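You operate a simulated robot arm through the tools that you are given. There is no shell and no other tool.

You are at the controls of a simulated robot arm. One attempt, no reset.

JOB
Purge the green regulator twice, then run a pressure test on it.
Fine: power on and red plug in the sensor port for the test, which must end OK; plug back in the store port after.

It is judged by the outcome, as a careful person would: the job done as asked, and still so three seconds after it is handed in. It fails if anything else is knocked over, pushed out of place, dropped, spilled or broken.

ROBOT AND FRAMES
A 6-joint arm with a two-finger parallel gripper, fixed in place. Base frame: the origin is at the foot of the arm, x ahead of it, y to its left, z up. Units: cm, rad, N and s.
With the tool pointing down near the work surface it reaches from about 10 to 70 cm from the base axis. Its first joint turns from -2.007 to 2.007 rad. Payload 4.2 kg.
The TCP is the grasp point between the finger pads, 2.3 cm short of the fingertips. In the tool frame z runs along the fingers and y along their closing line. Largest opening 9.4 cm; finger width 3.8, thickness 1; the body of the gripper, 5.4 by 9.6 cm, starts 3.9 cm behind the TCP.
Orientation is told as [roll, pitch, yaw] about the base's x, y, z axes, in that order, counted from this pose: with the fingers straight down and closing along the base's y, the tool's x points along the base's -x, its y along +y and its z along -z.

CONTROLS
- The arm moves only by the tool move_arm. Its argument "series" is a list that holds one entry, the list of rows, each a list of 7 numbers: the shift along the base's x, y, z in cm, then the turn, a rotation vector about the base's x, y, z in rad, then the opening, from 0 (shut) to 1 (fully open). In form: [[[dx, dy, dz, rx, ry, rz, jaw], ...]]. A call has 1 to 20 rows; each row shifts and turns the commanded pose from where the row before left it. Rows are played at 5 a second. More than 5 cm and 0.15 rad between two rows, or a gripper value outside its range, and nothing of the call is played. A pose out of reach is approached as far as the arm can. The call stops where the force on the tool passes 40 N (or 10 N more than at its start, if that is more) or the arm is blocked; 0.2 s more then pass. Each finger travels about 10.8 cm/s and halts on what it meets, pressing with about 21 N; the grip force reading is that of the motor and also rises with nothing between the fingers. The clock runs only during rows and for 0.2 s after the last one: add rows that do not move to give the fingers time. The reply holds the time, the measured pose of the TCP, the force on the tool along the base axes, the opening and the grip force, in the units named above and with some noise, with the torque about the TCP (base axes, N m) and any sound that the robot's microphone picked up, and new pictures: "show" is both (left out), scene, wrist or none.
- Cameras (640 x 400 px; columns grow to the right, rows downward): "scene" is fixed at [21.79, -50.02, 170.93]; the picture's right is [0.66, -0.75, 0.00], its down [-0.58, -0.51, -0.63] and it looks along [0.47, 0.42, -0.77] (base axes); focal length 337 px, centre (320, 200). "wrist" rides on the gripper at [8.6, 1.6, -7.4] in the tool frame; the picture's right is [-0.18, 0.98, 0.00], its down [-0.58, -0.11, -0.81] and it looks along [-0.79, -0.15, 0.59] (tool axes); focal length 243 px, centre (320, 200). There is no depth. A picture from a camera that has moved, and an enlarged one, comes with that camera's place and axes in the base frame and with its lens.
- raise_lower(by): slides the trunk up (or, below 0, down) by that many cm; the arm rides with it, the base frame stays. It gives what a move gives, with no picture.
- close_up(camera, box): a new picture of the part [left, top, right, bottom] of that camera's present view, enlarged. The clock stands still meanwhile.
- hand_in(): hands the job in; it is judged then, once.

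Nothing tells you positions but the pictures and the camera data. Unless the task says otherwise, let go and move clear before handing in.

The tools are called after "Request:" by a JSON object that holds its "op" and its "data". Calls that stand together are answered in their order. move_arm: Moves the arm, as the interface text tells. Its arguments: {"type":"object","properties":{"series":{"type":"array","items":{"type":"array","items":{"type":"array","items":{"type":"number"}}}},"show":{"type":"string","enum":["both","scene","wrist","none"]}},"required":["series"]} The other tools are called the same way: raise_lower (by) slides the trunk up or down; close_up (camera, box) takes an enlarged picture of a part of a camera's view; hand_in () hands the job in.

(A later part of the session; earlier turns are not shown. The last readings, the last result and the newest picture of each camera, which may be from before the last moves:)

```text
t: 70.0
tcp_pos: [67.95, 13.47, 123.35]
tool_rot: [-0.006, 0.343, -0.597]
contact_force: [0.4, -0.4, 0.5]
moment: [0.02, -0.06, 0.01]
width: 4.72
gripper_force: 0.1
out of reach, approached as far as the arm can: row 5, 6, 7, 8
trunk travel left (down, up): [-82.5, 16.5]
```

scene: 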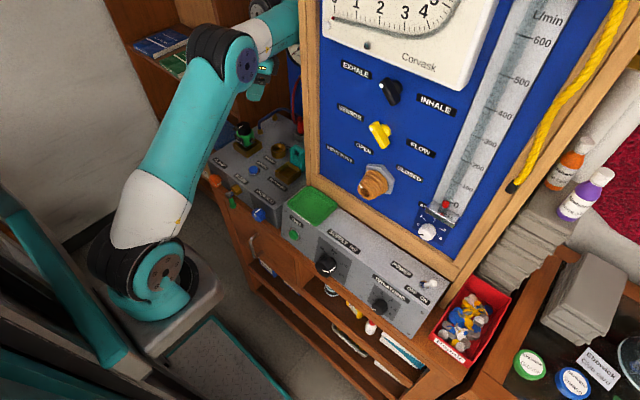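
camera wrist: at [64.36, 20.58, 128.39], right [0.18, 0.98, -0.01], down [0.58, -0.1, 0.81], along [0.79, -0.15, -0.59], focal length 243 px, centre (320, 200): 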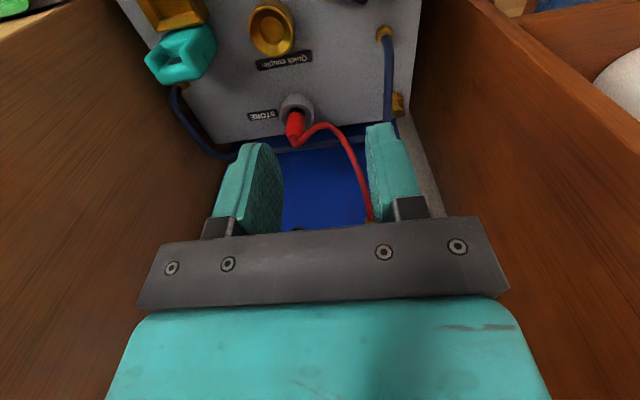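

Decisive result: yaw + is free while yaw - is blocked right at 0, so the wrist has flipped and its last joint is centred near yaw = π. That is the "camera on top" orientation I wanted originally, so I'll simply rotate to yaw π from here.

Request:
{"op": "move_arm", "data": {"series": [[[0, 0, 0, 0, 0, 0.15, 0.5], [0, 0, 0, 0, 0, 0.15, 0.5], [0, 0, 0, 0, 0, 0.15, 0.5], [0, 0, 0, 0, 0, 0.15, 0.5], [0, 0, 0, 0, 0, 0.15, 0.5], [0, 0, 0, 0, 0, 0.15, 0.5], [0, 0, 0, 0, 0, 0.15, 0.5], [0, 0, 0, 0, 0, 0.15, 0.5], [0, 0, 0, 0, 0, 0.15, 0.5], [0, 0, 0, 0, 0, 0.15, 0.5], [0, 0, 0, 0, 0, 0.15, 0.5], [0, 0, 0, 0, 0, 0.15, 0.5], [0, 0, 0, 0, 0, 0, 0.5]]], "show": "scene"}}

```text
t: 72.8
tcp_pos: [69.05, 11.05, 123.28]
tool_rot: [-0.002, 0.34, 1.205]
contact_force: [0.0, 0.4, 0.7]
moment: [0.0, -0.01, 0.01]
width: 4.69
gripper_force: 0.0
out of reach, approached as far as the arm can: row 1, 2, 3, 10, 11, 12
trunk travel left (down, up): [-82.5, 16.5]
```

scene: 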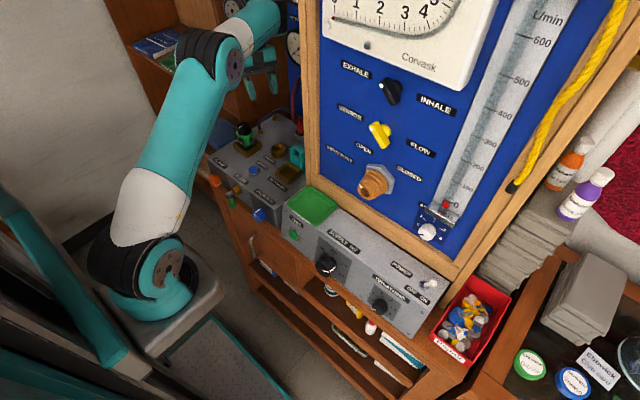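

Not fully free either. To unflip the wrist I need a continuous manoeuvre in open space, so first I'll move inward and away from the cabinet with yaw ≈ 0.45.

Request:
{"op": "move_arm", "data": {"series": [[[0, 0, 0, 0, 0, -0.15, 0.5], [0, 0, 0, 0, 0, -0.15, 0.5], [0, 0, 0, 0, 0, -0.15, 0.5], [0, 0, 0, 0, 0, -0.15, 0.5], [0, 0, 0, 0, 0, -0.15, 0.5], [-2, -1, 1, 0, 0, 0, 0.5], [-2, -1, 1, 0, 0, 0, 0.5], [-2, -1, 1, 0, 0, 0, 0.5], [-2, -1, 1, 0, 0, 0, 0.5], [0, 0, 0, 0, 0, 0, 0.5]]], "show": "scene"}}

Request:
{"op": "close_up", "data": {"camera": "scene", "box": [80, 0, 320, 150]}}

```text
t: 75.0
tcp_pos: [61.66, 7.42, 127.99]
tool_rot: [-0.004, 0.345, 0.454]
contact_force: [-0.6, -0.2, 1.0]
moment: [-0.03, 0.0, 0.0]
width: 4.7
gripper_force: 0.0
out of reach, approached as far as the arm can: row 8, 9
trunk travel left (down, up): [-82.5, 16.5]
```

scene: 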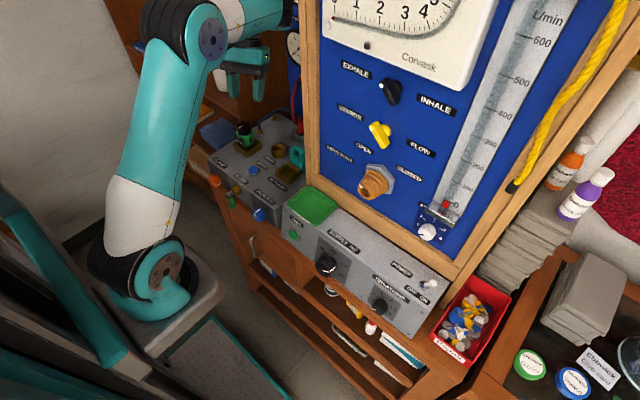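

```text
2.67 times, centred on (200, 75) of scene
camera zoom: at [21.79, -50.02, 170.93], right [0.66, -0.75, 0.0], down [-0.58, -0.51, -0.63], along [0.47, 0.42, -0.77], focal length 898 px, centre (640, 533)
```

zoom: 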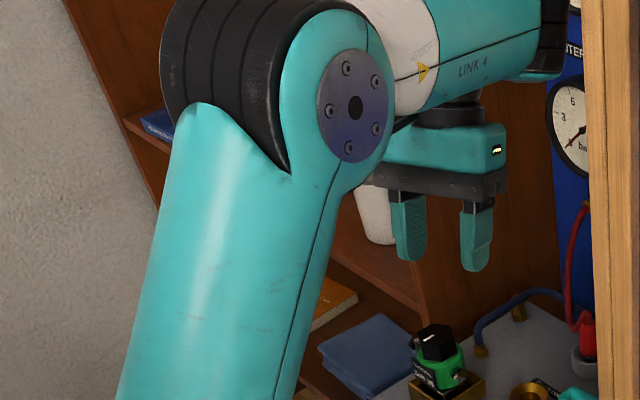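

Request:
{"op": "move_arm", "data": {"series": [[[0, 0, 0, 0.0504, -0.1034, 0, 0.5], [0, 0, 0, 0.0504, -0.1034, 0, 0.5], [0, 0, 0, 0.0504, -0.1034, 0, 0.5], [0, 0, 0, 0, 0, 0, 0.5]]], "show": "none"}}

Request:
{"op": "move_arm", "data": {"series": [[[-1, 0, 0, 0, 0, 0, 0.5], [0, 0, -1, 0, 0, 0, 0.5], [0, 0, -1, 0, 0, 0, 0.5], [0, 0, 0, 0, 0, 0, 0.5]]], "show": "none"}}

```text
t: 76.0
tcp_pos: [67.3, 10.23, 134.89]
tool_rot: [-0.003, -0.002, 0.454]
contact_force: [0.3, -0.1, -0.1]
moment: [0.02, 0.0, 0.01]
width: 4.71
gripper_force: 0.2
out of reach, approached as far as the arm can: row 1, 2, 3
trunk travel left (down, up): [-82.5, 16.5]
```

```text
t: 77.0
tcp_pos: [67.52, 10.78, 134.49]
tool_rot: [-0.004, -0.002, 0.454]
contact_force: [-0.7, -0.5, -0.2]
moment: [-0.03, -0.01, -0.02]
width: 4.69
gripper_force: 0.1
out of reach, approached as far as the arm can: row 1, 2, 3
trunk travel left (down, up): [-82.5, 16.5]
```

The wrist is in its "folded-back" posture, where only an inward lean is comfortable. I'll lean the tool inward strongly, which is feasible in this posture, and pull back into open space in front of the bench. Then I can carry the tool over sideways to unflip it.

Request:
{"op": "move_arm", "data": {"series": [[[-2.4, -0.5, 0.2, -0.0306, 0.129, 0, 0.5], [-2.4, -0.5, 0.5, -0.0306, 0.129, 0, 0.5], [-2.2, -0.5, 0.8, -0.0306, 0.129, 0, 0.5], [-2, -0.5, 1, -0.0306, 0.129, 0, 0.5], [-1.9, -0.5, 1.3, -0.0306, 0.129, 0, 0.5], [-1.8, -0.5, 1.5, -0.0306, 0.129, 0, 0.5], [0, 0, 0, 0, 0, 0, 0.5]]], "show": "scene"}}

```text
t: 78.2
tcp_pos: [62.52, 9.79, 136.51]
tool_rot: [0.052, 0.405, 0.472]
contact_force: [2.9, 3.7, -33.3]
moment: [0.28, -1.28, -0.14]
width: 4.68
gripper_force: 0.1
out of reach, approached as far as the arm can: row 1, 2, 3, 6
trunk travel left (down, up): [-82.5, 16.5]
stopped in row 6: the force on the tool passed its limit at 139 N (the readings are from after the stop); the commanded pose is now the measured one
```

scene: 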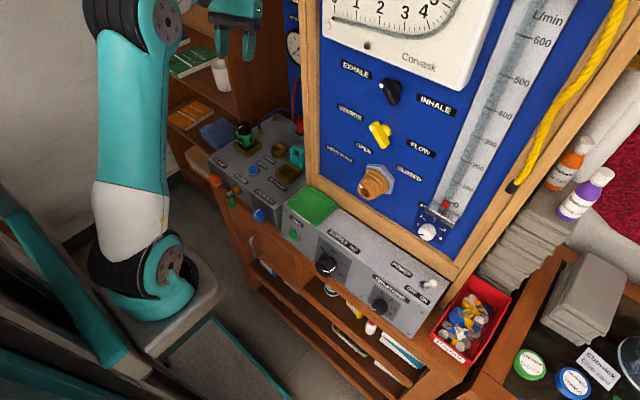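

That pressed the gripper body against the arm's own forearm. I'll back out of that contact right away.

Request:
{"op": "move_arm", "data": {"series": [[[0.5, 0.1, -0.7, 0.0153, -0.0645, 0, 0.5], [0.5, 0.1, -0.7, 0.0153, -0.0645, 0, 0.5], [0, 0, 0, 0, 0, 0, 0.5]]], "show": "scene"}}

Request:
{"op": "close_up", "data": {"camera": "scene", "box": [80, 0, 320, 150]}}

```text
t: 79.0
tcp_pos: [63.47, 9.98, 135.14]
tool_rot: [0.018, 0.278, 0.461]
contact_force: [0.3, -0.9, 0.4]
moment: [-0.04, -0.01, -0.01]
width: 4.72
gripper_force: 0.1
trunk travel left (down, up): [-82.5, 16.5]
```

scene: 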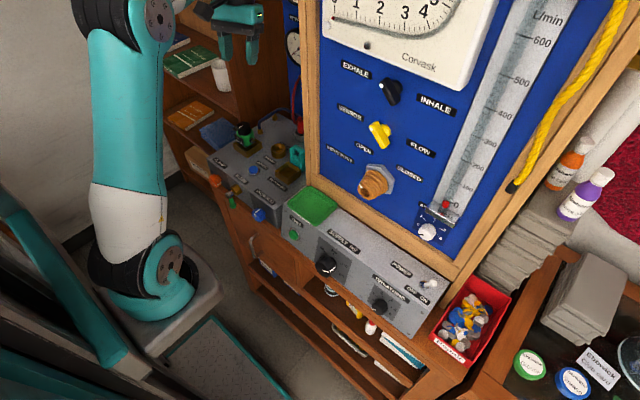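

```text
2.67 times, centred on (200, 75) of scene
camera zoom: at [21.79, -50.02, 170.93], right [0.66, -0.75, 0.0], down [-0.58, -0.51, -0.63], along [0.47, 0.42, -0.77], focal length 898 px, centre (640, 533)
```

zoom: 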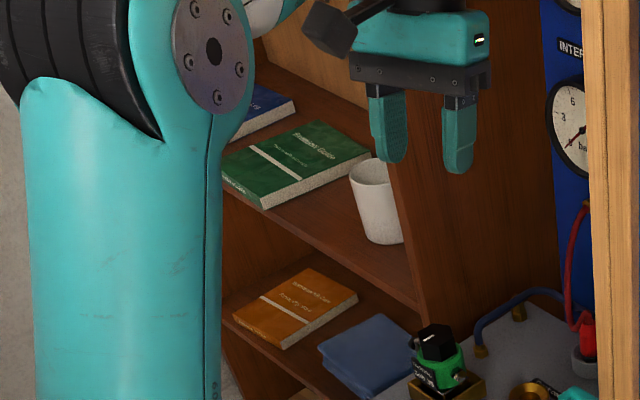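

Contact is cleared. I'll straighten the tool again and see whether that's now allowed.

Request:
{"op": "move_arm", "data": {"series": [[[0, 0, 0, 0.062, -0.1243, 0, 0.5], [0, 0, 0, 0.062, -0.1243, 0, 0.5], [0, 0, 0, 0, 0, 0, 0.5]]], "show": "none"}}

Request:
{"op": "move_arm", "data": {"series": [[[0, 0, -2, 0, 0, 0, 0.5], [0, 0, -2, 0, 0, 0, 0.5], [0, 0, 0, 0, 0, 0, 0.5]]], "show": "scene"}}

```text
t: 79.8
tcp_pos: [64.69, 10.14, 136.05]
tool_rot: [0.025, 0.08, 0.462]
contact_force: [-0.4, 0.0, -0.2]
moment: [-0.03, 0.01, 0.01]
width: 4.68
gripper_force: 0.2
out of reach, approached as far as the arm can: row 2
trunk travel left (down, up): [-82.5, 16.5]
```

```text
t: 80.6
tcp_pos: [65.8, 10.54, 133.1]
tool_rot: [0.025, 0.083, 0.462]
contact_force: [0.2, -0.9, 0.2]
moment: [0.0, -0.01, -0.02]
width: 4.69
gripper_force: 0.1
out of reach, approached as far as the arm can: row 2
trunk travel left (down, up): [-82.5, 16.5]
```

scene: 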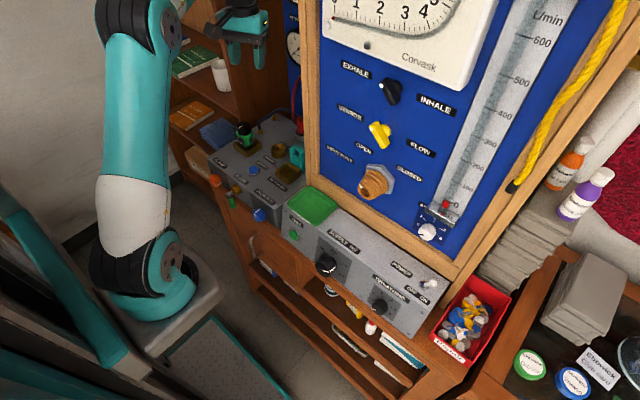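

The arm is still in the folded-back posture. I'll do the continuous unflip: swing the tool sideways to the left (+y), in the open space in front of the shelves with the wrist centre fixed, past horizontal. Then I'll bring it around and down. First part now.

Request:
{"op": "move_arm", "data": {"series": [[[-0.354, 2.626, 0.196, 0.1459, 0.0206, -0.0128, 0.5], [-0.314, 2.583, 0.584, 0.1459, 0.0206, -0.0128, 0.5], [-0.265, 2.469, 0.958, 0.1459, 0.0206, -0.0128, 0.5], [-0.211, 2.306, 1.313, 0.1459, 0.0206, -0.0128, 0.5], [0, 0, 0, 0, 0, 0, 0.5]]], "show": "scene"}}

```text
t: 81.4
tcp_pos: [66.96, 18.57, 137.18]
tool_rot: [0.418, -0.061, 0.436]
contact_force: [14.6, 20.5, -44.0]
moment: [0.51, -2.46, -0.97]
width: 4.71
gripper_force: 0.0
out of reach, approached as far as the arm can: row 1, 2, 3, 4
trunk travel left (down, up): [-82.5, 16.5]
stopped in row 4: the force on the tool passed its limit at 119 N (the readings are from after the stop); the commanded pose is now the measured one
```

scene: 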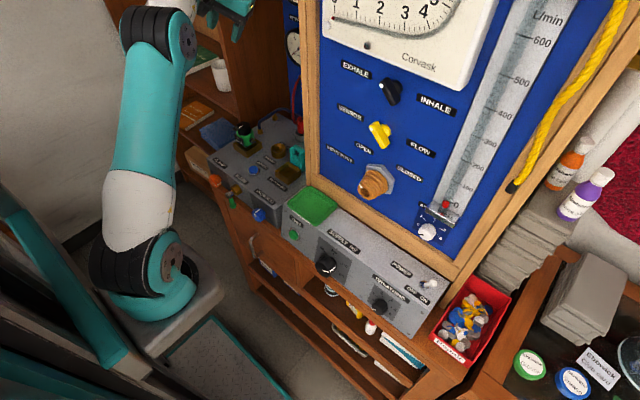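

Contact again. I'll reverse that motion immediately.

Request:
{"op": "move_arm", "data": {"series": [[[0, -1.2, -1.0, -0.1, -0.014, 0.009, 0.5], [0, -1.2, -1.0, -0.1, -0.014, 0.009, 0.5], [0, 0, 0, 0, 0, 0, 0.5]]]}}

Request:
{"op": "close_up", "data": {"camera": "scene", "box": [100, 0, 320, 120]}}

```text
t: 82.2
tcp_pos: [67.05, 16.09, 135.31]
tool_rot: [0.228, 0.002, 0.462]
contact_force: [1.1, 0.2, 0.2]
moment: [0.02, 0.04, 0.0]
width: 4.69
gripper_force: 0.0
trunk travel left (down, up): [-82.5, 16.5]
camera wrist: at [59.3, 12.23, 142.74], right [-0.26, 0.94, 0.22], down [0.65, 0.0, 0.76], along [0.71, 0.34, -0.61], focal length 243 px, centre (320, 200)
```

scene: 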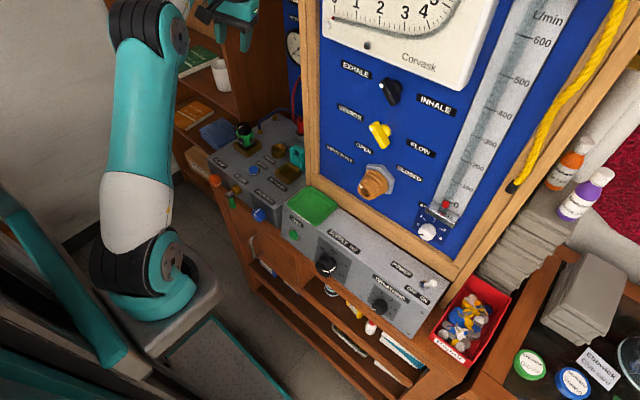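
wrist: 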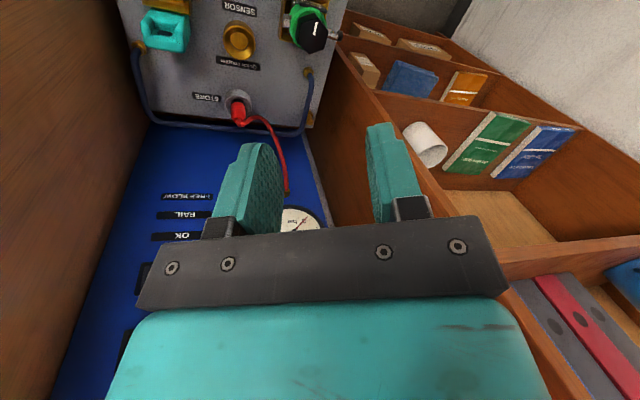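

```text
2.91 times, centred on (210, 60) of scene
camera zoom: at [21.79, -50.02, 170.93], right [0.66, -0.75, 0.0], down [-0.58, -0.51, -0.63], along [0.47, 0.42, -0.77], focal length 980 px, centre (640, 607)
```

zoom: 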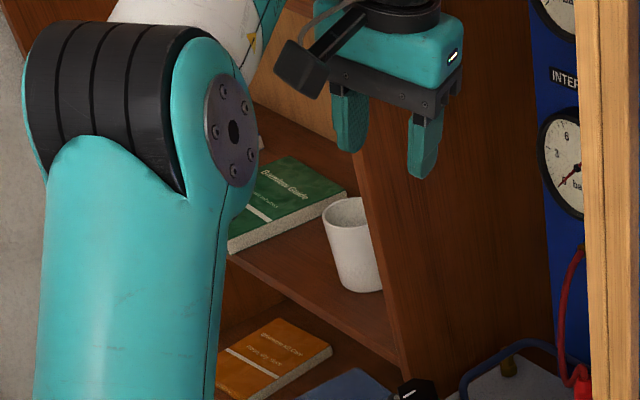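

Contact cleared and nothing outside the robot was touched. I'll lower the trunk a little (joint angles unchanged) so the whole wrist comes into the scene camera's view and I can understand its shape.

Request:
{"op": "raise_lower", "data": {"by": -18}}

Request:
{"op": "close_up", "data": {"camera": "scene", "box": [60, 0, 320, 200]}}

```text
t: 84.2
tcp_pos: [66.95, 16.11, 117.22]
tool_rot: [0.227, 0.002, 0.461]
contact_force: [-0.4, 0.5, -0.2]
moment: [0.01, 0.01, 0.01]
width: 4.73
gripper_force: 0.0
trunk travel left (down, up): [-64.5, 34.5]
```

```text
2.00 times, centred on (190, 100) of scene
camera zoom: at [21.79, -50.02, 170.93], right [0.66, -0.75, 0.0], down [-0.58, -0.51, -0.63], along [0.47, 0.42, -0.77], focal length 673 px, centre (580, 400)
```

zoom: 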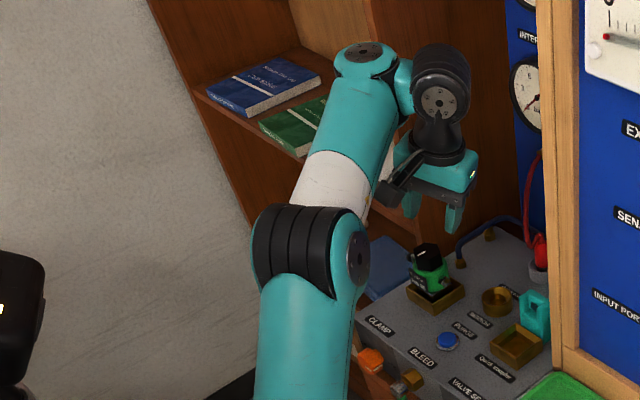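

The wrist now looks like the good posture again: the tool hangs beyond the forearm and isn't folded back under it. I'll straighten the tool and return yaw to 0, checking for flags.

Request:
{"op": "move_arm", "data": {"series": [[[0, 0, 0, -0.1017, -0.0504, 0, 0.5], [0, 0, 0, -0.1017, -0.0504, 0, 0.5], [0, 0, 0, 0, 0, -0.15, 0.5], [0, 0, 0, 0, 0, -0.15, 0.5], [0, 0, 0, 0, 0, -0.15, 0.5], [0, -1.2, 0, 0, 0, 0, 0.5], [0, -1.2, 0, 0, 0, 0, 0.5], [0, 0, 0, 0, 0, 0, 0.5]]]}}

```text
t: 86.0
tcp_pos: [66.92, 13.75, 117.05]
tool_rot: [0.001, 0.002, 0.01]
contact_force: [0.5, 0.3, 0.4]
moment: [0.0, -0.02, -0.03]
width: 4.7
gripper_force: 0.1
trunk travel left (down, up): [-64.5, 34.5]
camera wrist: at [58.28, 15.29, 124.56], right [0.17, 0.98, 0.0], down [0.58, -0.1, 0.81], along [0.79, -0.14, -0.59], focal length 243 px, centre (320, 200)
```

scene: 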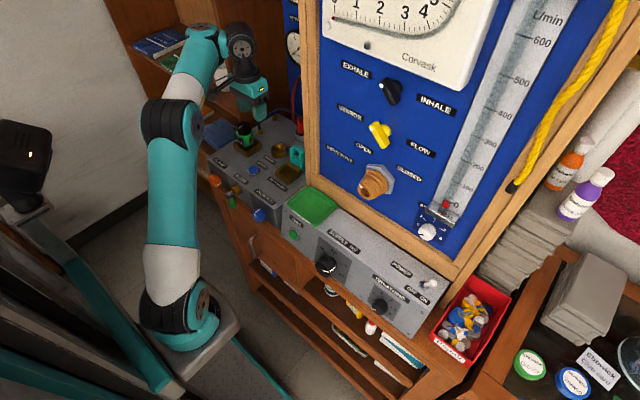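
wrist: 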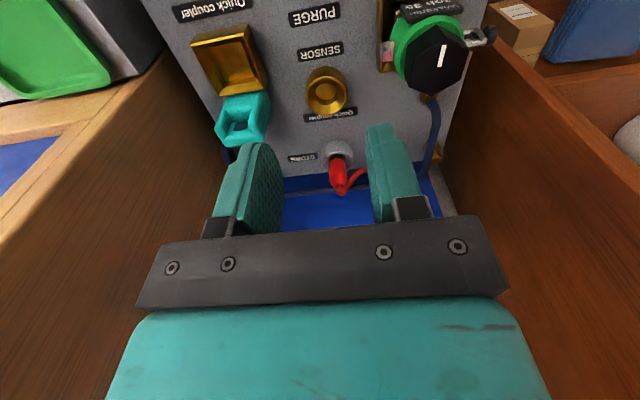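

We're back in the good posture with no flags. I'll avoid stretching from now on: a forward tilt of 0.4 rad brings the wrist closer and gives margin. Tilting and moving partway toward the plug, with narrower fingers.

Request:
{"op": "move_arm", "data": {"series": [[[1, -0.1, 0, 0, -0.1, 0, 0.5], [1, -0.1, 0, 0, -0.1, 0, 0.5], [1.5, -0.1, -1, 0, -0.1, 0, 0.45], [1.5, -0.1, -1, 0, -0.1, 0, 0.45], [1.5, 0, -1, 0, 0, 0, 0.45], [0, 0, 0, 0, 0, 0, 0.45]]]}}

Request:
{"op": "close_up", "data": {"camera": "wrist", "box": [240, 40, 440, 220]}}

```text
t: 87.4
tcp_pos: [76.9, 15.58, 117.31]
tool_rot: [-0.003, -0.399, 0.011]
contact_force: [0.5, 0.0, -1.1]
moment: [-0.02, 0.04, 0.0]
width: 4.25
gripper_force: 0.1
out of reach, approached as far as the arm can: row 1, 2, 3, 4
trunk travel left (down, up): [-64.5, 34.5]
camera wrist: at [66.12, 17.02, 120.79], right [0.16, 0.98, 0.07], down [0.22, -0.1, 0.97], along [0.96, -0.14, -0.24], focal length 243 px, centre (320, 200)
```

scene: 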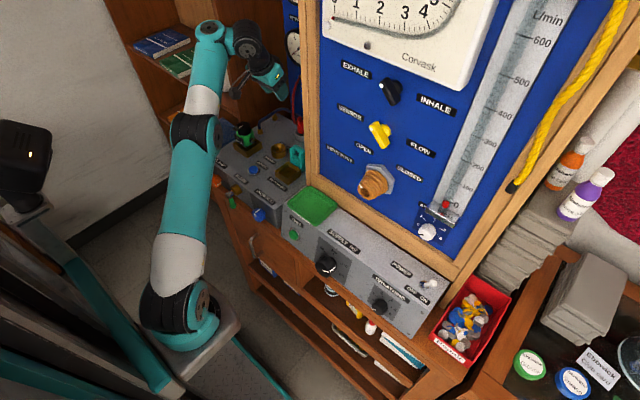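
wrist: 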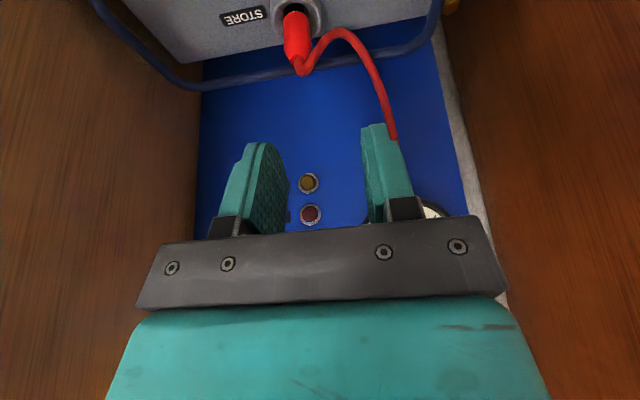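

```text
2.22 times, centred on (340, 130) of wrist
camera zoom: at [66.12, 17.02, 120.79], right [0.16, 0.98, 0.07], down [0.22, -0.1, 0.97], along [0.96, -0.14, -0.24], focal length 539 px, centre (276, 356)
```

zoom: 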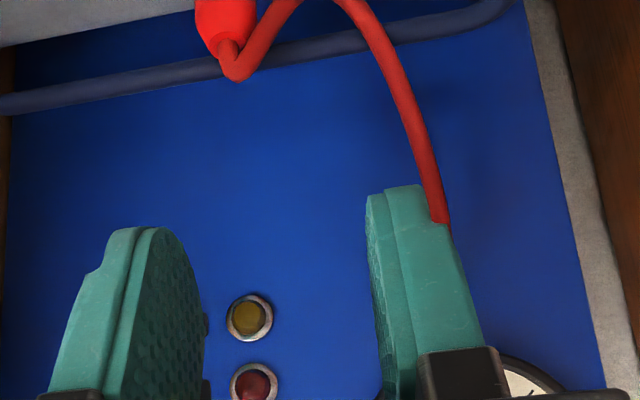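

Forward tilt was flagged again although plain translation was fine. I'll look at the wrist once more and repeat the yaw test, to identify which limit is active.

Request:
{"op": "close_up", "data": {"camera": "scene", "box": [120, 0, 320, 130]}}

Request:
{"op": "move_arm", "data": {"series": [[[0, 0, 0, 0, 0, -0.1, 0.45], [0, 0, 0, 0, 0, -0.1, 0.45], [0, 0, 0, 0, 0, 0, 0.45]]], "show": "none"}}

Request:
{"op": "move_arm", "data": {"series": [[[0, 0, 0, 0, 0, 0.1, 0.45], [0, 0, 0, 0, 0, 0.1, 0.45], [0, 0, 0, 0, 0, 0.1, 0.45], [0, 0, 0, 0, 0, 0.1, 0.45], [0, 0, 0, 0, 0, 0, 0.45]]], "show": "none"}}

```text
3.08 times, centred on (220, 65) of scene
camera zoom: at [21.79, -50.02, 170.93], right [0.66, -0.75, 0.0], down [-0.58, -0.51, -0.63], along [0.47, 0.42, -0.77], focal length 1036 px, centre (628, 615)
```

zoom: 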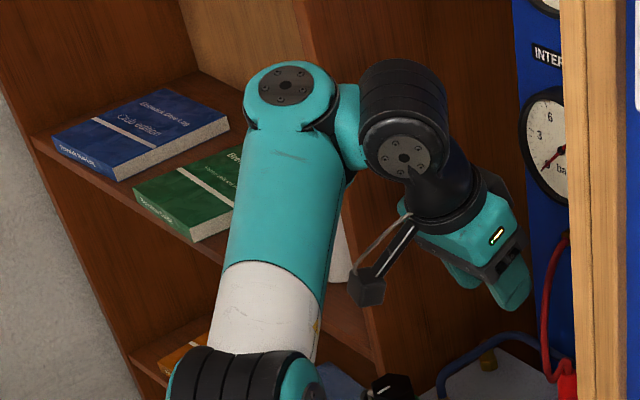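

```text
t: 88.2
tcp_pos: [76.84, 15.43, 117.42]
tool_rot: [-0.003, -0.399, -0.188]
contact_force: [-0.7, -0.7, -0.3]
moment: [0.04, 0.01, -0.02]
width: 4.18
gripper_force: 0.1
trunk travel left (down, up): [-64.5, 34.5]
```

```text
t: 89.4
tcp_pos: [76.85, 15.49, 117.62]
tool_rot: [-0.003, -0.4, 0.215]
contact_force: [-0.4, 0.1, 0.2]
moment: [-0.01, -0.02, -0.02]
width: 4.23
gripper_force: 0.0
trunk travel left (down, up): [-64.5, 34.5]
```

Now I understand. The wrist's first joint has a roughly vertical axis, so a straight-down tool under a level forearm is a singular pose, and that joint has drifted about 75° to the right. I'll bring it back by leaning the tool to the right, where that link now points, then sweeping the lean round to forward. I'll do the lean first and check.

Request:
{"op": "move_arm", "data": {"series": [[[-1.9, -1.87, 0.35, -0.125, 0.041, -0.0479, 0.45], [-1.9, -1.87, 0.35, -0.125, 0.041, -0.0479, 0.45], [-1.9, -1.87, 0.35, -0.125, 0.041, -0.0479, 0.45], [0, 0, 0, 0, 0, 0, 0.45]]], "show": "scene"}}

Request:
{"op": "close_up", "data": {"camera": "scene", "box": [120, 0, 320, 130]}}

```text
t: 90.4
tcp_pos: [69.51, 9.57, 116.83]
tool_rot: [-0.363, -0.208, 0.174]
contact_force: [-0.1, -1.1, 0.4]
moment: [-0.01, -0.01, 0.03]
width: 4.23
gripper_force: 0.0
out of reach, approached as far as the arm can: row 2, 3
trunk travel left (down, up): [-64.5, 34.5]
```

scene: 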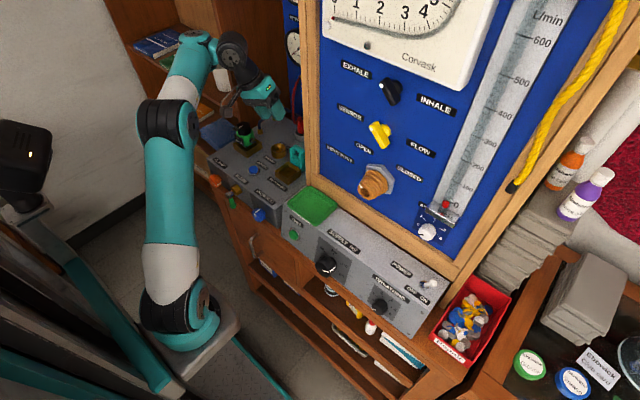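

```text
3.08 times, centred on (220, 65) of scene
camera zoom: at [21.79, -50.02, 170.93], right [0.66, -0.75, 0.0], down [-0.58, -0.51, -0.63], along [0.47, 0.42, -0.77], focal length 1036 px, centre (628, 615)
```

zoom: 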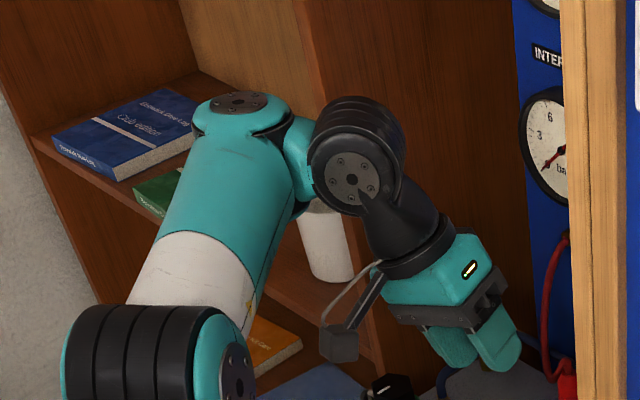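

Request:
{"op": "move_arm", "data": {"series": [[[0.55, -2.26, 1.35, -0.1445, -0.036, 0, 0.45], [0.55, -2.26, 1.35, -0.1445, -0.036, 0, 0.45], [0, 0, 0, 0, 0, 0, 0.45]]], "show": "scene"}}

Request:
{"op": "close_up", "data": {"camera": "scene", "box": [120, 0, 320, 130]}}

```text
t: 91.2
tcp_pos: [69.28, 3.27, 116.98]
tool_rot: [-0.668, -0.221, 0.241]
contact_force: [-0.4, -0.2, 0.0]
moment: [0.01, 0.02, -0.01]
width: 4.25
gripper_force: 0.1
out of reach, approached as far as the arm can: row 1, 2
trunk travel left (down, up): [-64.5, 34.5]
```

scene: 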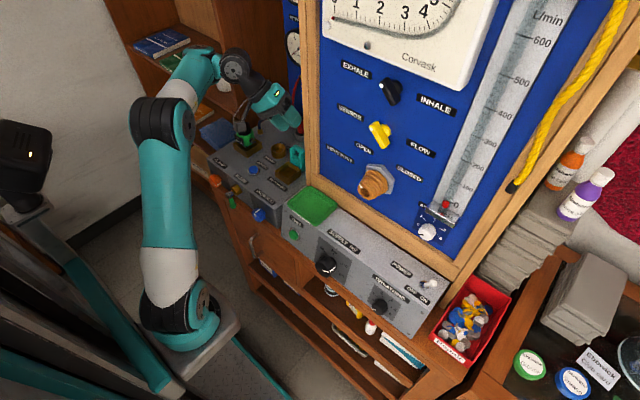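

```text
3.08 times, centred on (220, 65) of scene
camera zoom: at [21.79, -50.02, 170.93], right [0.66, -0.75, 0.0], down [-0.58, -0.51, -0.63], along [0.47, 0.42, -0.77], focal length 1036 px, centre (628, 615)
```

zoom: 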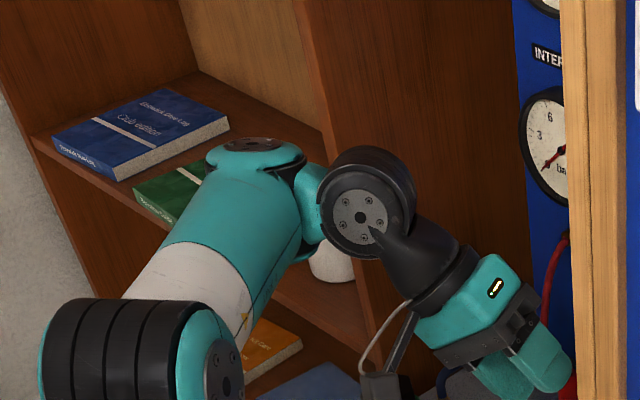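

Request:
{"op": "move_arm", "data": {"series": [[[1.364, 0.898, 0, 0, 0, 0.14, 0.45], [1.219, 1.077, 0, 0, 0, 0.14, 0.45], [1.056, 1.232, 0, 0, 0, 0.14, 0.45], [0, 0, 0, 0, 0, 0, 0.45]]], "show": "scene"}}

Request:
{"op": "close_up", "data": {"camera": "scene", "box": [120, 0, 320, 130]}}

```text
t: 92.2
tcp_pos: [73.32, 6.34, 116.99]
tool_rot: [-0.668, -0.218, 0.66]
contact_force: [-0.1, 0.1, 0.0]
moment: [-0.02, 0.0, 0.02]
width: 4.24
gripper_force: 0.0
trunk travel left (down, up): [-64.5, 34.5]
```

scene: 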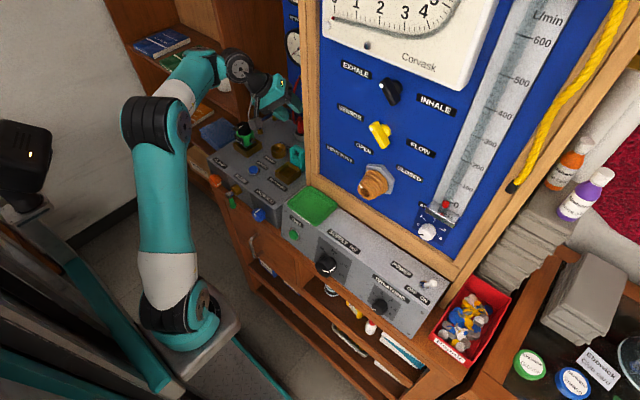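

```text
3.08 times, centred on (220, 65) of scene
camera zoom: at [21.79, -50.02, 170.93], right [0.66, -0.75, 0.0], down [-0.58, -0.51, -0.63], along [0.47, 0.42, -0.77], focal length 1036 px, centre (628, 615)
```

zoom: 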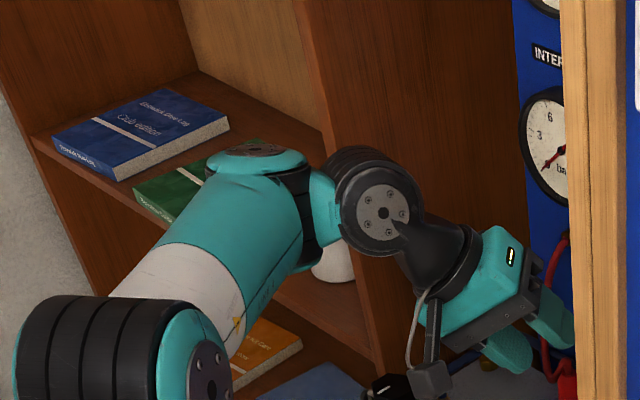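

The sweep follows cleanly now. I'll continue bringing the lean round to forward.

Request:
{"op": "move_arm", "data": {"series": [[[0.872, 1.368, 0, 0, 0, 0.14, 0.45], [0.674, 1.477, 0, 0, 0, 0.14, 0.45], [0.461, 1.556, 0, 0, 0, 0.14, 0.45], [0.24, 1.605, 0, 0, 0, 0.14, 0.45], [0.013, 1.623, 0, 0, 0, 0.14, 0.45], [0, 0, 0, 0, 0, 0, 0.45]]], "show": "scene"}}

Request:
{"op": "close_up", "data": {"camera": "scene", "box": [120, 0, 320, 130]}}

```text
t: 93.6
tcp_pos: [75.22, 13.98, 116.73]
tool_rot: [-0.67, -0.216, 1.358]
contact_force: [-0.5, 0.2, 1.1]
moment: [-0.02, -0.01, -0.01]
width: 4.21
gripper_force: 0.0
trunk travel left (down, up): [-64.5, 34.5]
```

scene: 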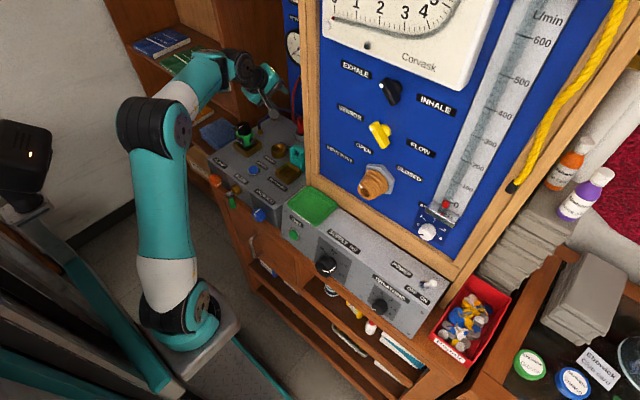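

```text
3.08 times, centred on (220, 65) of scene
camera zoom: at [21.79, -50.02, 170.93], right [0.66, -0.75, 0.0], down [-0.58, -0.51, -0.63], along [0.47, 0.42, -0.77], focal length 1036 px, centre (628, 615)
```

zoom: 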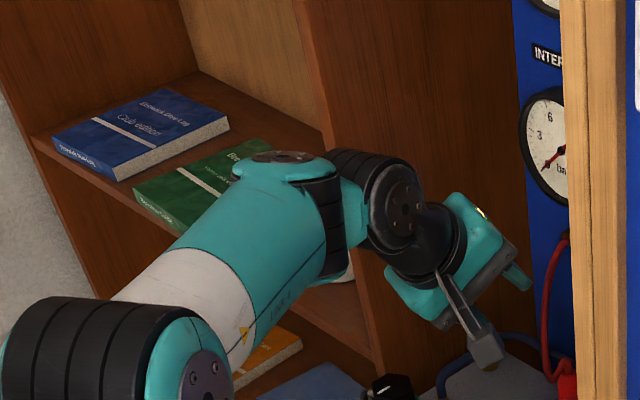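

The wrist link points forward again with no flags. Now I'll spin the tool about its own axis by +1.22 rad so the fingers close along y.

Request:
{"op": "move_arm", "data": {"series": [[[0, 0, 0, 0.0874, 0.0053, -0.1043, 0.45], [0, 0, 0, 0.0874, 0.0053, -0.1043, 0.45], [0, 0, 0, 0.0874, 0.0053, -0.1043, 0.45], [0, 0, 0, 0.0874, 0.0053, -0.1043, 0.45], [0, 0, 0, 0.0874, 0.0053, -0.1043, 0.45], [0, 0, 0, 0.0874, 0.0053, -0.1043, 0.45], [0, 0, 0, 0.0874, 0.0053, -0.1043, 0.45], [0, 0, 0, 0.0874, 0.0053, -0.1043, 0.45], [0, 0, 0, 0.0874, 0.0053, -0.1043, 0.45], [0, 0, 0, 0, 0, 0, 0.45]]]}}

```text
t: 95.8
tcp_pos: [75.3, 14.09, 117.05]
tool_rot: [0.002, -0.693, 0.057]
contact_force: [0.0, 0.2, -0.8]
moment: [0.01, 0.03, 0.04]
width: 4.24
gripper_force: 0.1
trunk travel left (down, up): [-64.5, 34.5]
camera wrist: at [63.97, 15.04, 117.12], right [0.09, 0.99, 0.12], down [-0.06, -0.11, 0.99], along [0.99, -0.09, 0.05], focal length 243 px, centre (320, 200)
```

scene: 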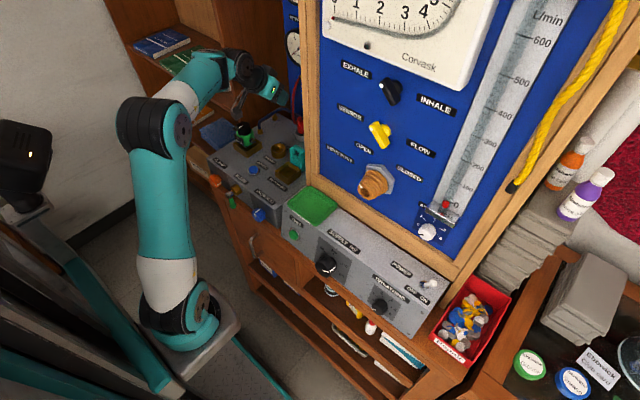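
wrist: 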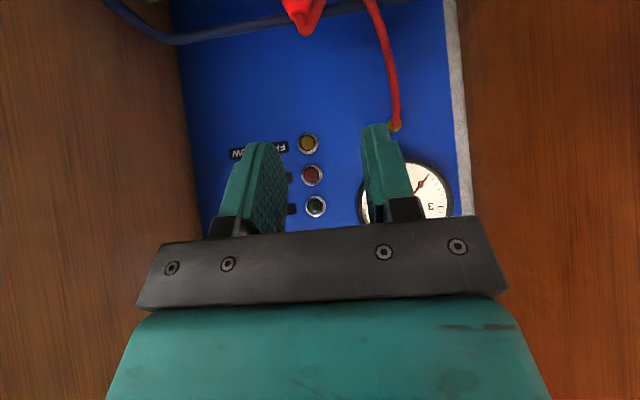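

All clear and fully controlled again. Now I'll move to a pre-grasp pose behind and above the plug, with the tool tilted 0.5 rad.

Request:
{"op": "move_arm", "data": {"series": [[[0, -0.2, -3, 0, 0.097, 0, 0.45], [0, -0.2, -3, 0, 0.097, -0.03, 0.45], [1.5, -0.2, -1.3, 0, 0, -0.027, 0.45], [1.5, -0.15, -1.15, 0, 0, 0, 0.45], [0, 0, 0, 0, 0, 0, 0.45]]]}}

Request:
{"op": "close_up", "data": {"camera": "wrist", "box": [220, 0, 440, 200]}}

```text
t: 97.0
tcp_pos: [78.58, 13.29, 108.67]
tool_rot: [0.012, -0.497, -0.006]
contact_force: [0.2, -0.9, 0.2]
moment: [0.03, -0.05, -0.01]
width: 4.25
gripper_force: 0.1
trunk travel left (down, up): [-64.5, 34.5]
camera wrist: at [67.48, 14.88, 110.93], right [0.16, 0.98, 0.1], down [0.12, -0.12, 0.99], along [0.98, -0.15, -0.14], focal length 243 px, centre (320, 200)
```

scene: 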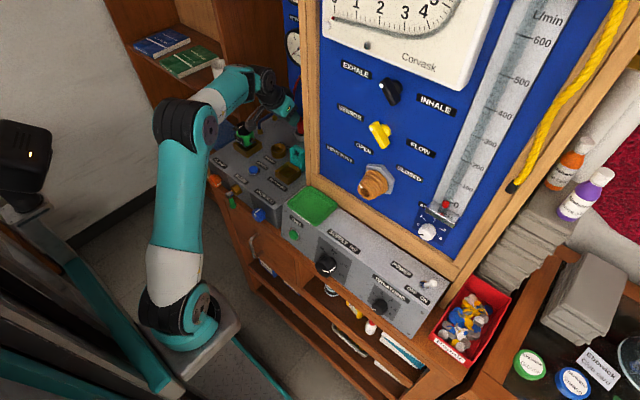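
wrist: 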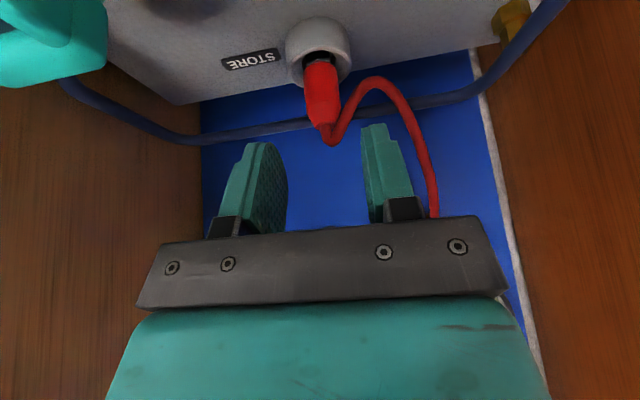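

```text
2.00 times, centred on (330, 100) of wrist
camera zoom: at [67.48, 14.88, 110.93], right [0.16, 0.98, 0.1], down [0.12, -0.12, 0.99], along [0.98, -0.15, -0.14], focal length 485 px, centre (300, 400)
```

zoom: 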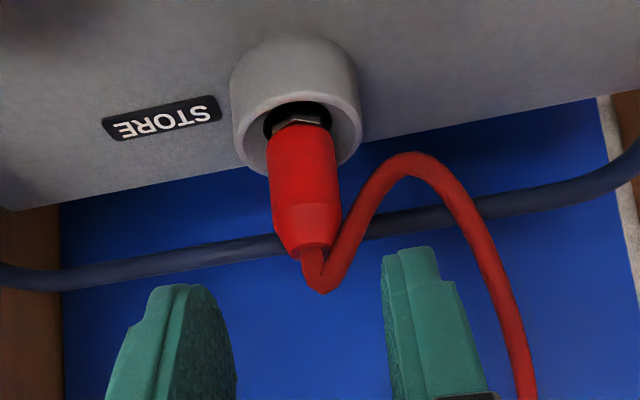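

The plug is centred at about (84.1, 13.45). I'll slide down along the tool axis so the fingers straddle the plug, staying slightly on the robot side to miss the hose.

Request:
{"op": "move_arm", "data": {"series": [[[1.0, 0.04, -1.72, 0, 0, 0, 0.45], [1.0, 0.04, -1.72, 0, 0, 0, 0.45], [1.0, 0.04, -1.72, 0, 0, 0, 0.45], [1.0, 0.03, -1.71, 0, 0, 0, 0.45], [0, 0, 0, 0, 0, 0, 0.45]]]}}

Request:
{"op": "close_up", "data": {"camera": "wrist", "box": [200, 60, 440, 240]}}

Request:
{"op": "close_up", "data": {"camera": "scene", "box": [230, 60, 330, 150]}}

```text
t: 98.2
tcp_pos: [82.5, 13.44, 101.81]
tool_rot: [0.012, -0.499, -0.004]
contact_force: [0.5, 0.3, -0.2]
moment: [0.0, 0.02, -0.01]
width: 4.23
gripper_force: 0.1
trunk travel left (down, up): [-64.5, 34.5]
camera wrist: at [71.42, 15.03, 104.07], right [0.16, 0.98, 0.1], down [0.12, -0.12, 0.98], along [0.98, -0.15, -0.14], focal length 243 px, centre (320, 200)
```

scene: 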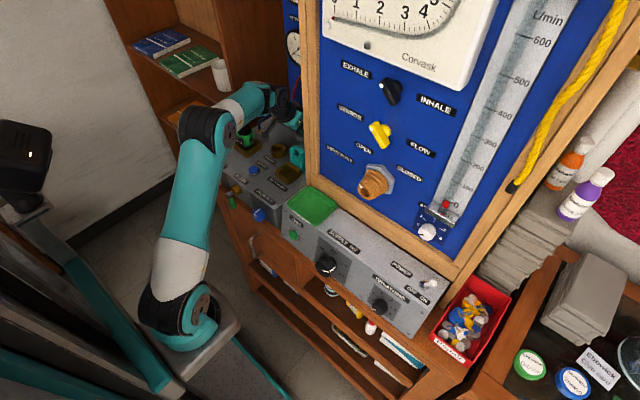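
wrist: 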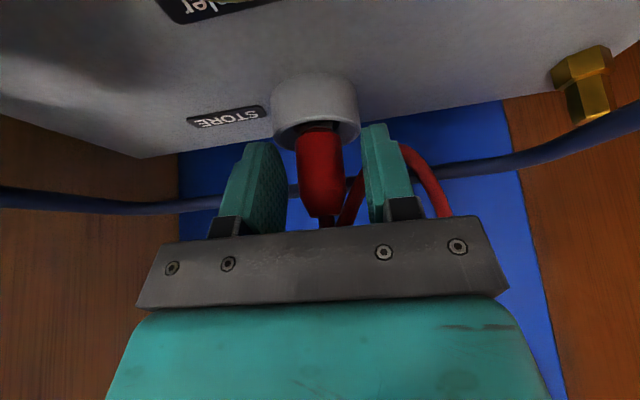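

```text
2.22 times, centred on (320, 150) of wrist
camera zoom: at [71.42, 15.03, 104.07], right [0.16, 0.98, 0.1], down [0.12, -0.12, 0.98], along [0.98, -0.15, -0.14], focal length 539 px, centre (320, 311)
```

zoom: 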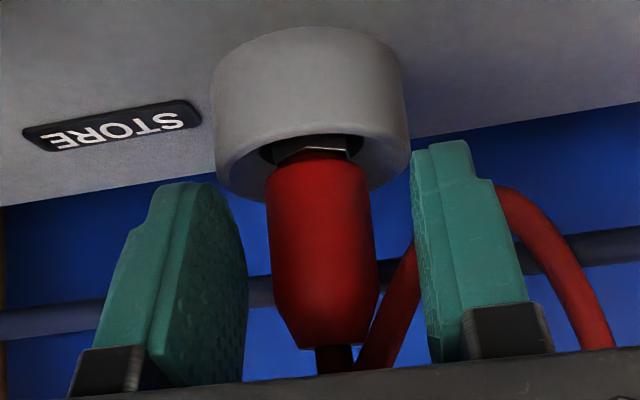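

```text
4.44 times, centred on (280, 105) of scene
camera zoom: at [21.79, -50.02, 170.93], right [0.66, -0.75, 0.0], down [-0.58, -0.51, -0.63], along [0.47, 0.42, -0.77], focal length 1496 px, centre (498, 622)
```

zoom: 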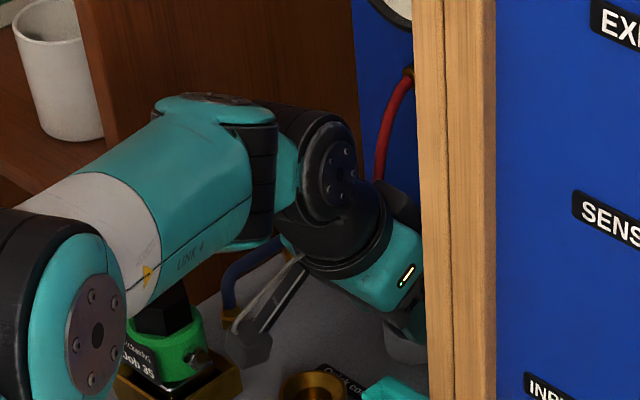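

The plug is nicely between the fingers. Closing the grip now.

Request:
{"op": "move_arm", "data": {"series": [[[0, 0, 0, 0, 0, 0, 0.2], [0, 0, 0, 0, 0, 0, 0.1], [0, 0, 0, 0, 0, 0, 0], [0, 0, 0, 0, 0, 0, 0]]], "show": "wrist"}}

Request:
{"op": "close_up", "data": {"camera": "wrist", "box": [200, 60, 440, 240]}}

```text
t: 99.2
tcp_pos: [82.55, 13.41, 101.8]
tool_rot: [0.013, -0.498, -0.005]
contact_force: [0.2, -0.1, 1.1]
moment: [-0.05, -0.05, -0.02]
width: 2.53
gripper_force: 20.7
trunk travel left (down, up): [-64.5, 34.5]
camera wrist: at [71.41, 15.02, 104.08], right [0.16, 0.98, 0.1], down [0.12, -0.12, 0.98], along [0.98, -0.15, -0.14], focal length 243 px, centre (320, 200)
```

wrist: 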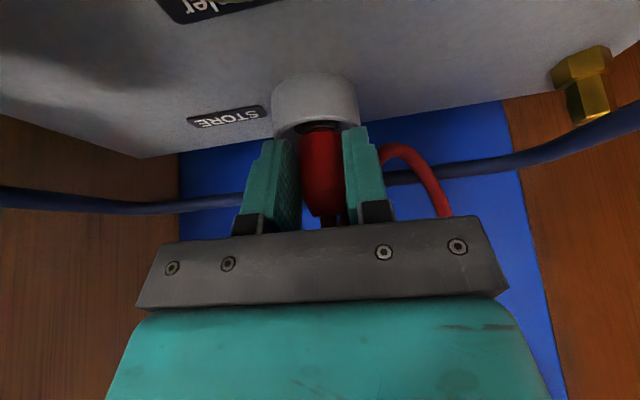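

```text
2.22 times, centred on (320, 150) of wrist
camera zoom: at [71.41, 15.02, 104.08], right [0.16, 0.98, 0.1], down [0.12, -0.12, 0.98], along [0.98, -0.15, -0.14], focal length 539 px, centre (320, 311)
```

zoom: 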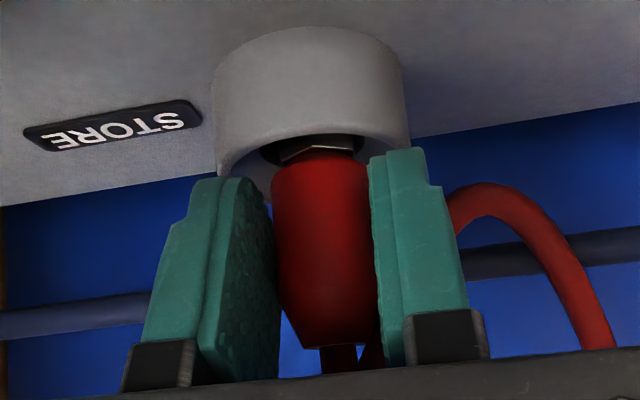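

Grip confirmed at 2.53 cm. I'll pull the plug straight up in small steps.

Request:
{"op": "move_arm", "data": {"series": [[[0, 0, 0.5, 0, 0, 0, 0], [0, 0, 0.7, 0, 0, 0, 0], [0, 0, 0.8, 0, 0, 0, 0], [0, 0, 0, 0, 0, 0, 0]]], "show": "wrist"}}

Request:
{"op": "close_up", "data": {"camera": "wrist", "box": [200, 40, 440, 240]}}

```text
t: 100.2
tcp_pos: [82.57, 13.21, 103.52]
tool_rot: [0.014, -0.498, -0.006]
contact_force: [0.1, -0.4, -1.4]
moment: [0.0, 0.01, 0.01]
width: 2.5
gripper_force: 21.0
trunk travel left (down, up): [-64.5, 34.5]
camera wrist: at [71.4, 14.92, 105.94], right [0.16, 0.98, 0.1], down [0.12, -0.12, 0.98], along [0.98, -0.15, -0.14], focal length 243 px, centre (320, 200)
```

wrist: 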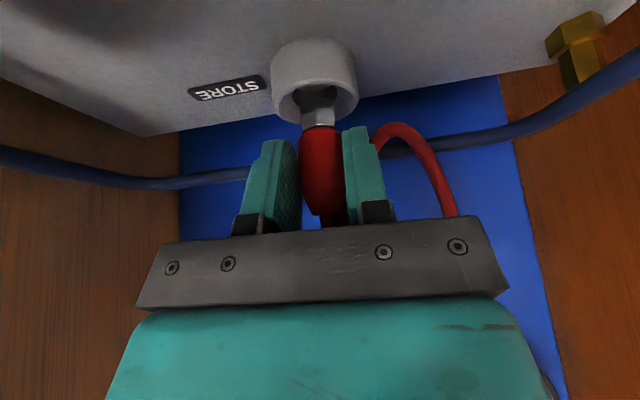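

```text
2.00 times, centred on (320, 140) of wrist
camera zoom: at [71.4, 14.92, 105.94], right [0.16, 0.98, 0.1], down [0.12, -0.12, 0.98], along [0.98, -0.15, -0.14], focal length 485 px, centre (320, 320)
```

zoom: 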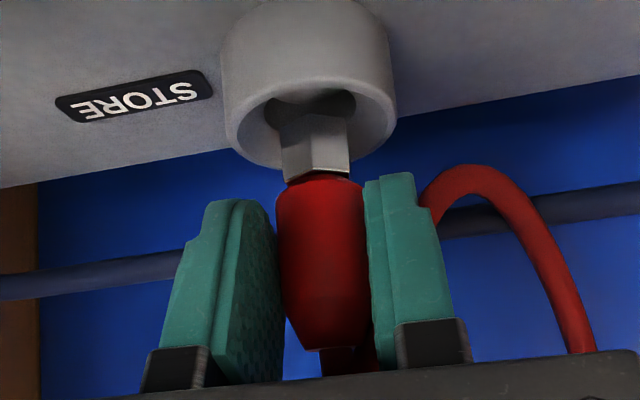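

The plug slides out freely, showing a hex collar below the red body. Lifting further.

Request:
{"op": "move_arm", "data": {"series": [[[0, 0, 1, 0, 0, 0, 0], [0, 0, 1, 0, 0, 0, 0], [0, 0, 1, 0, 0, 0, 0], [0, 0, 0, 0, 0, 0, 0]]], "show": "wrist"}}

Request:
{"op": "close_up", "data": {"camera": "wrist", "box": [200, 20, 440, 240]}}

```text
t: 101.2
tcp_pos: [82.29, 13.45, 106.64]
tool_rot: [0.012, -0.498, -0.006]
contact_force: [0.5, -0.2, -0.9]
moment: [0.01, 0.02, -0.02]
width: 2.53
gripper_force: 21.3
trunk travel left (down, up): [-64.5, 34.5]
camera wrist: at [71.26, 15.08, 109.0], right [0.16, 0.98, 0.1], down [0.12, -0.12, 0.98], along [0.98, -0.15, -0.14], focal length 243 px, centre (320, 200)
```

wrist: 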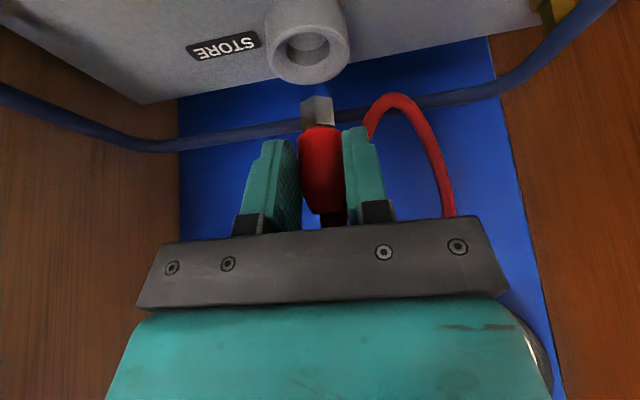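

```text
1.82 times, centred on (320, 130) of wrist
camera zoom: at [71.26, 15.08, 109.0], right [0.16, 0.98, 0.1], down [0.12, -0.12, 0.98], along [0.98, -0.15, -0.14], focal length 441 px, centre (320, 327)
```

zoom: 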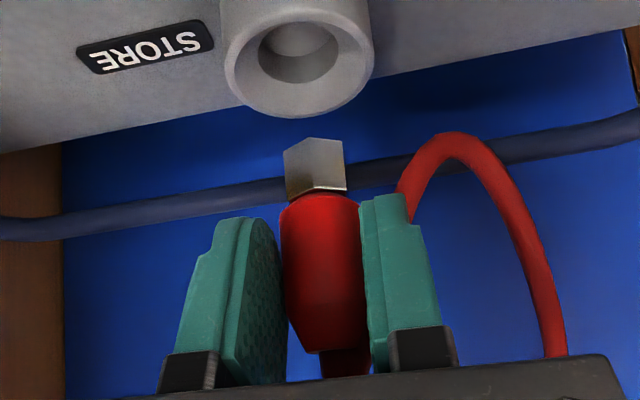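

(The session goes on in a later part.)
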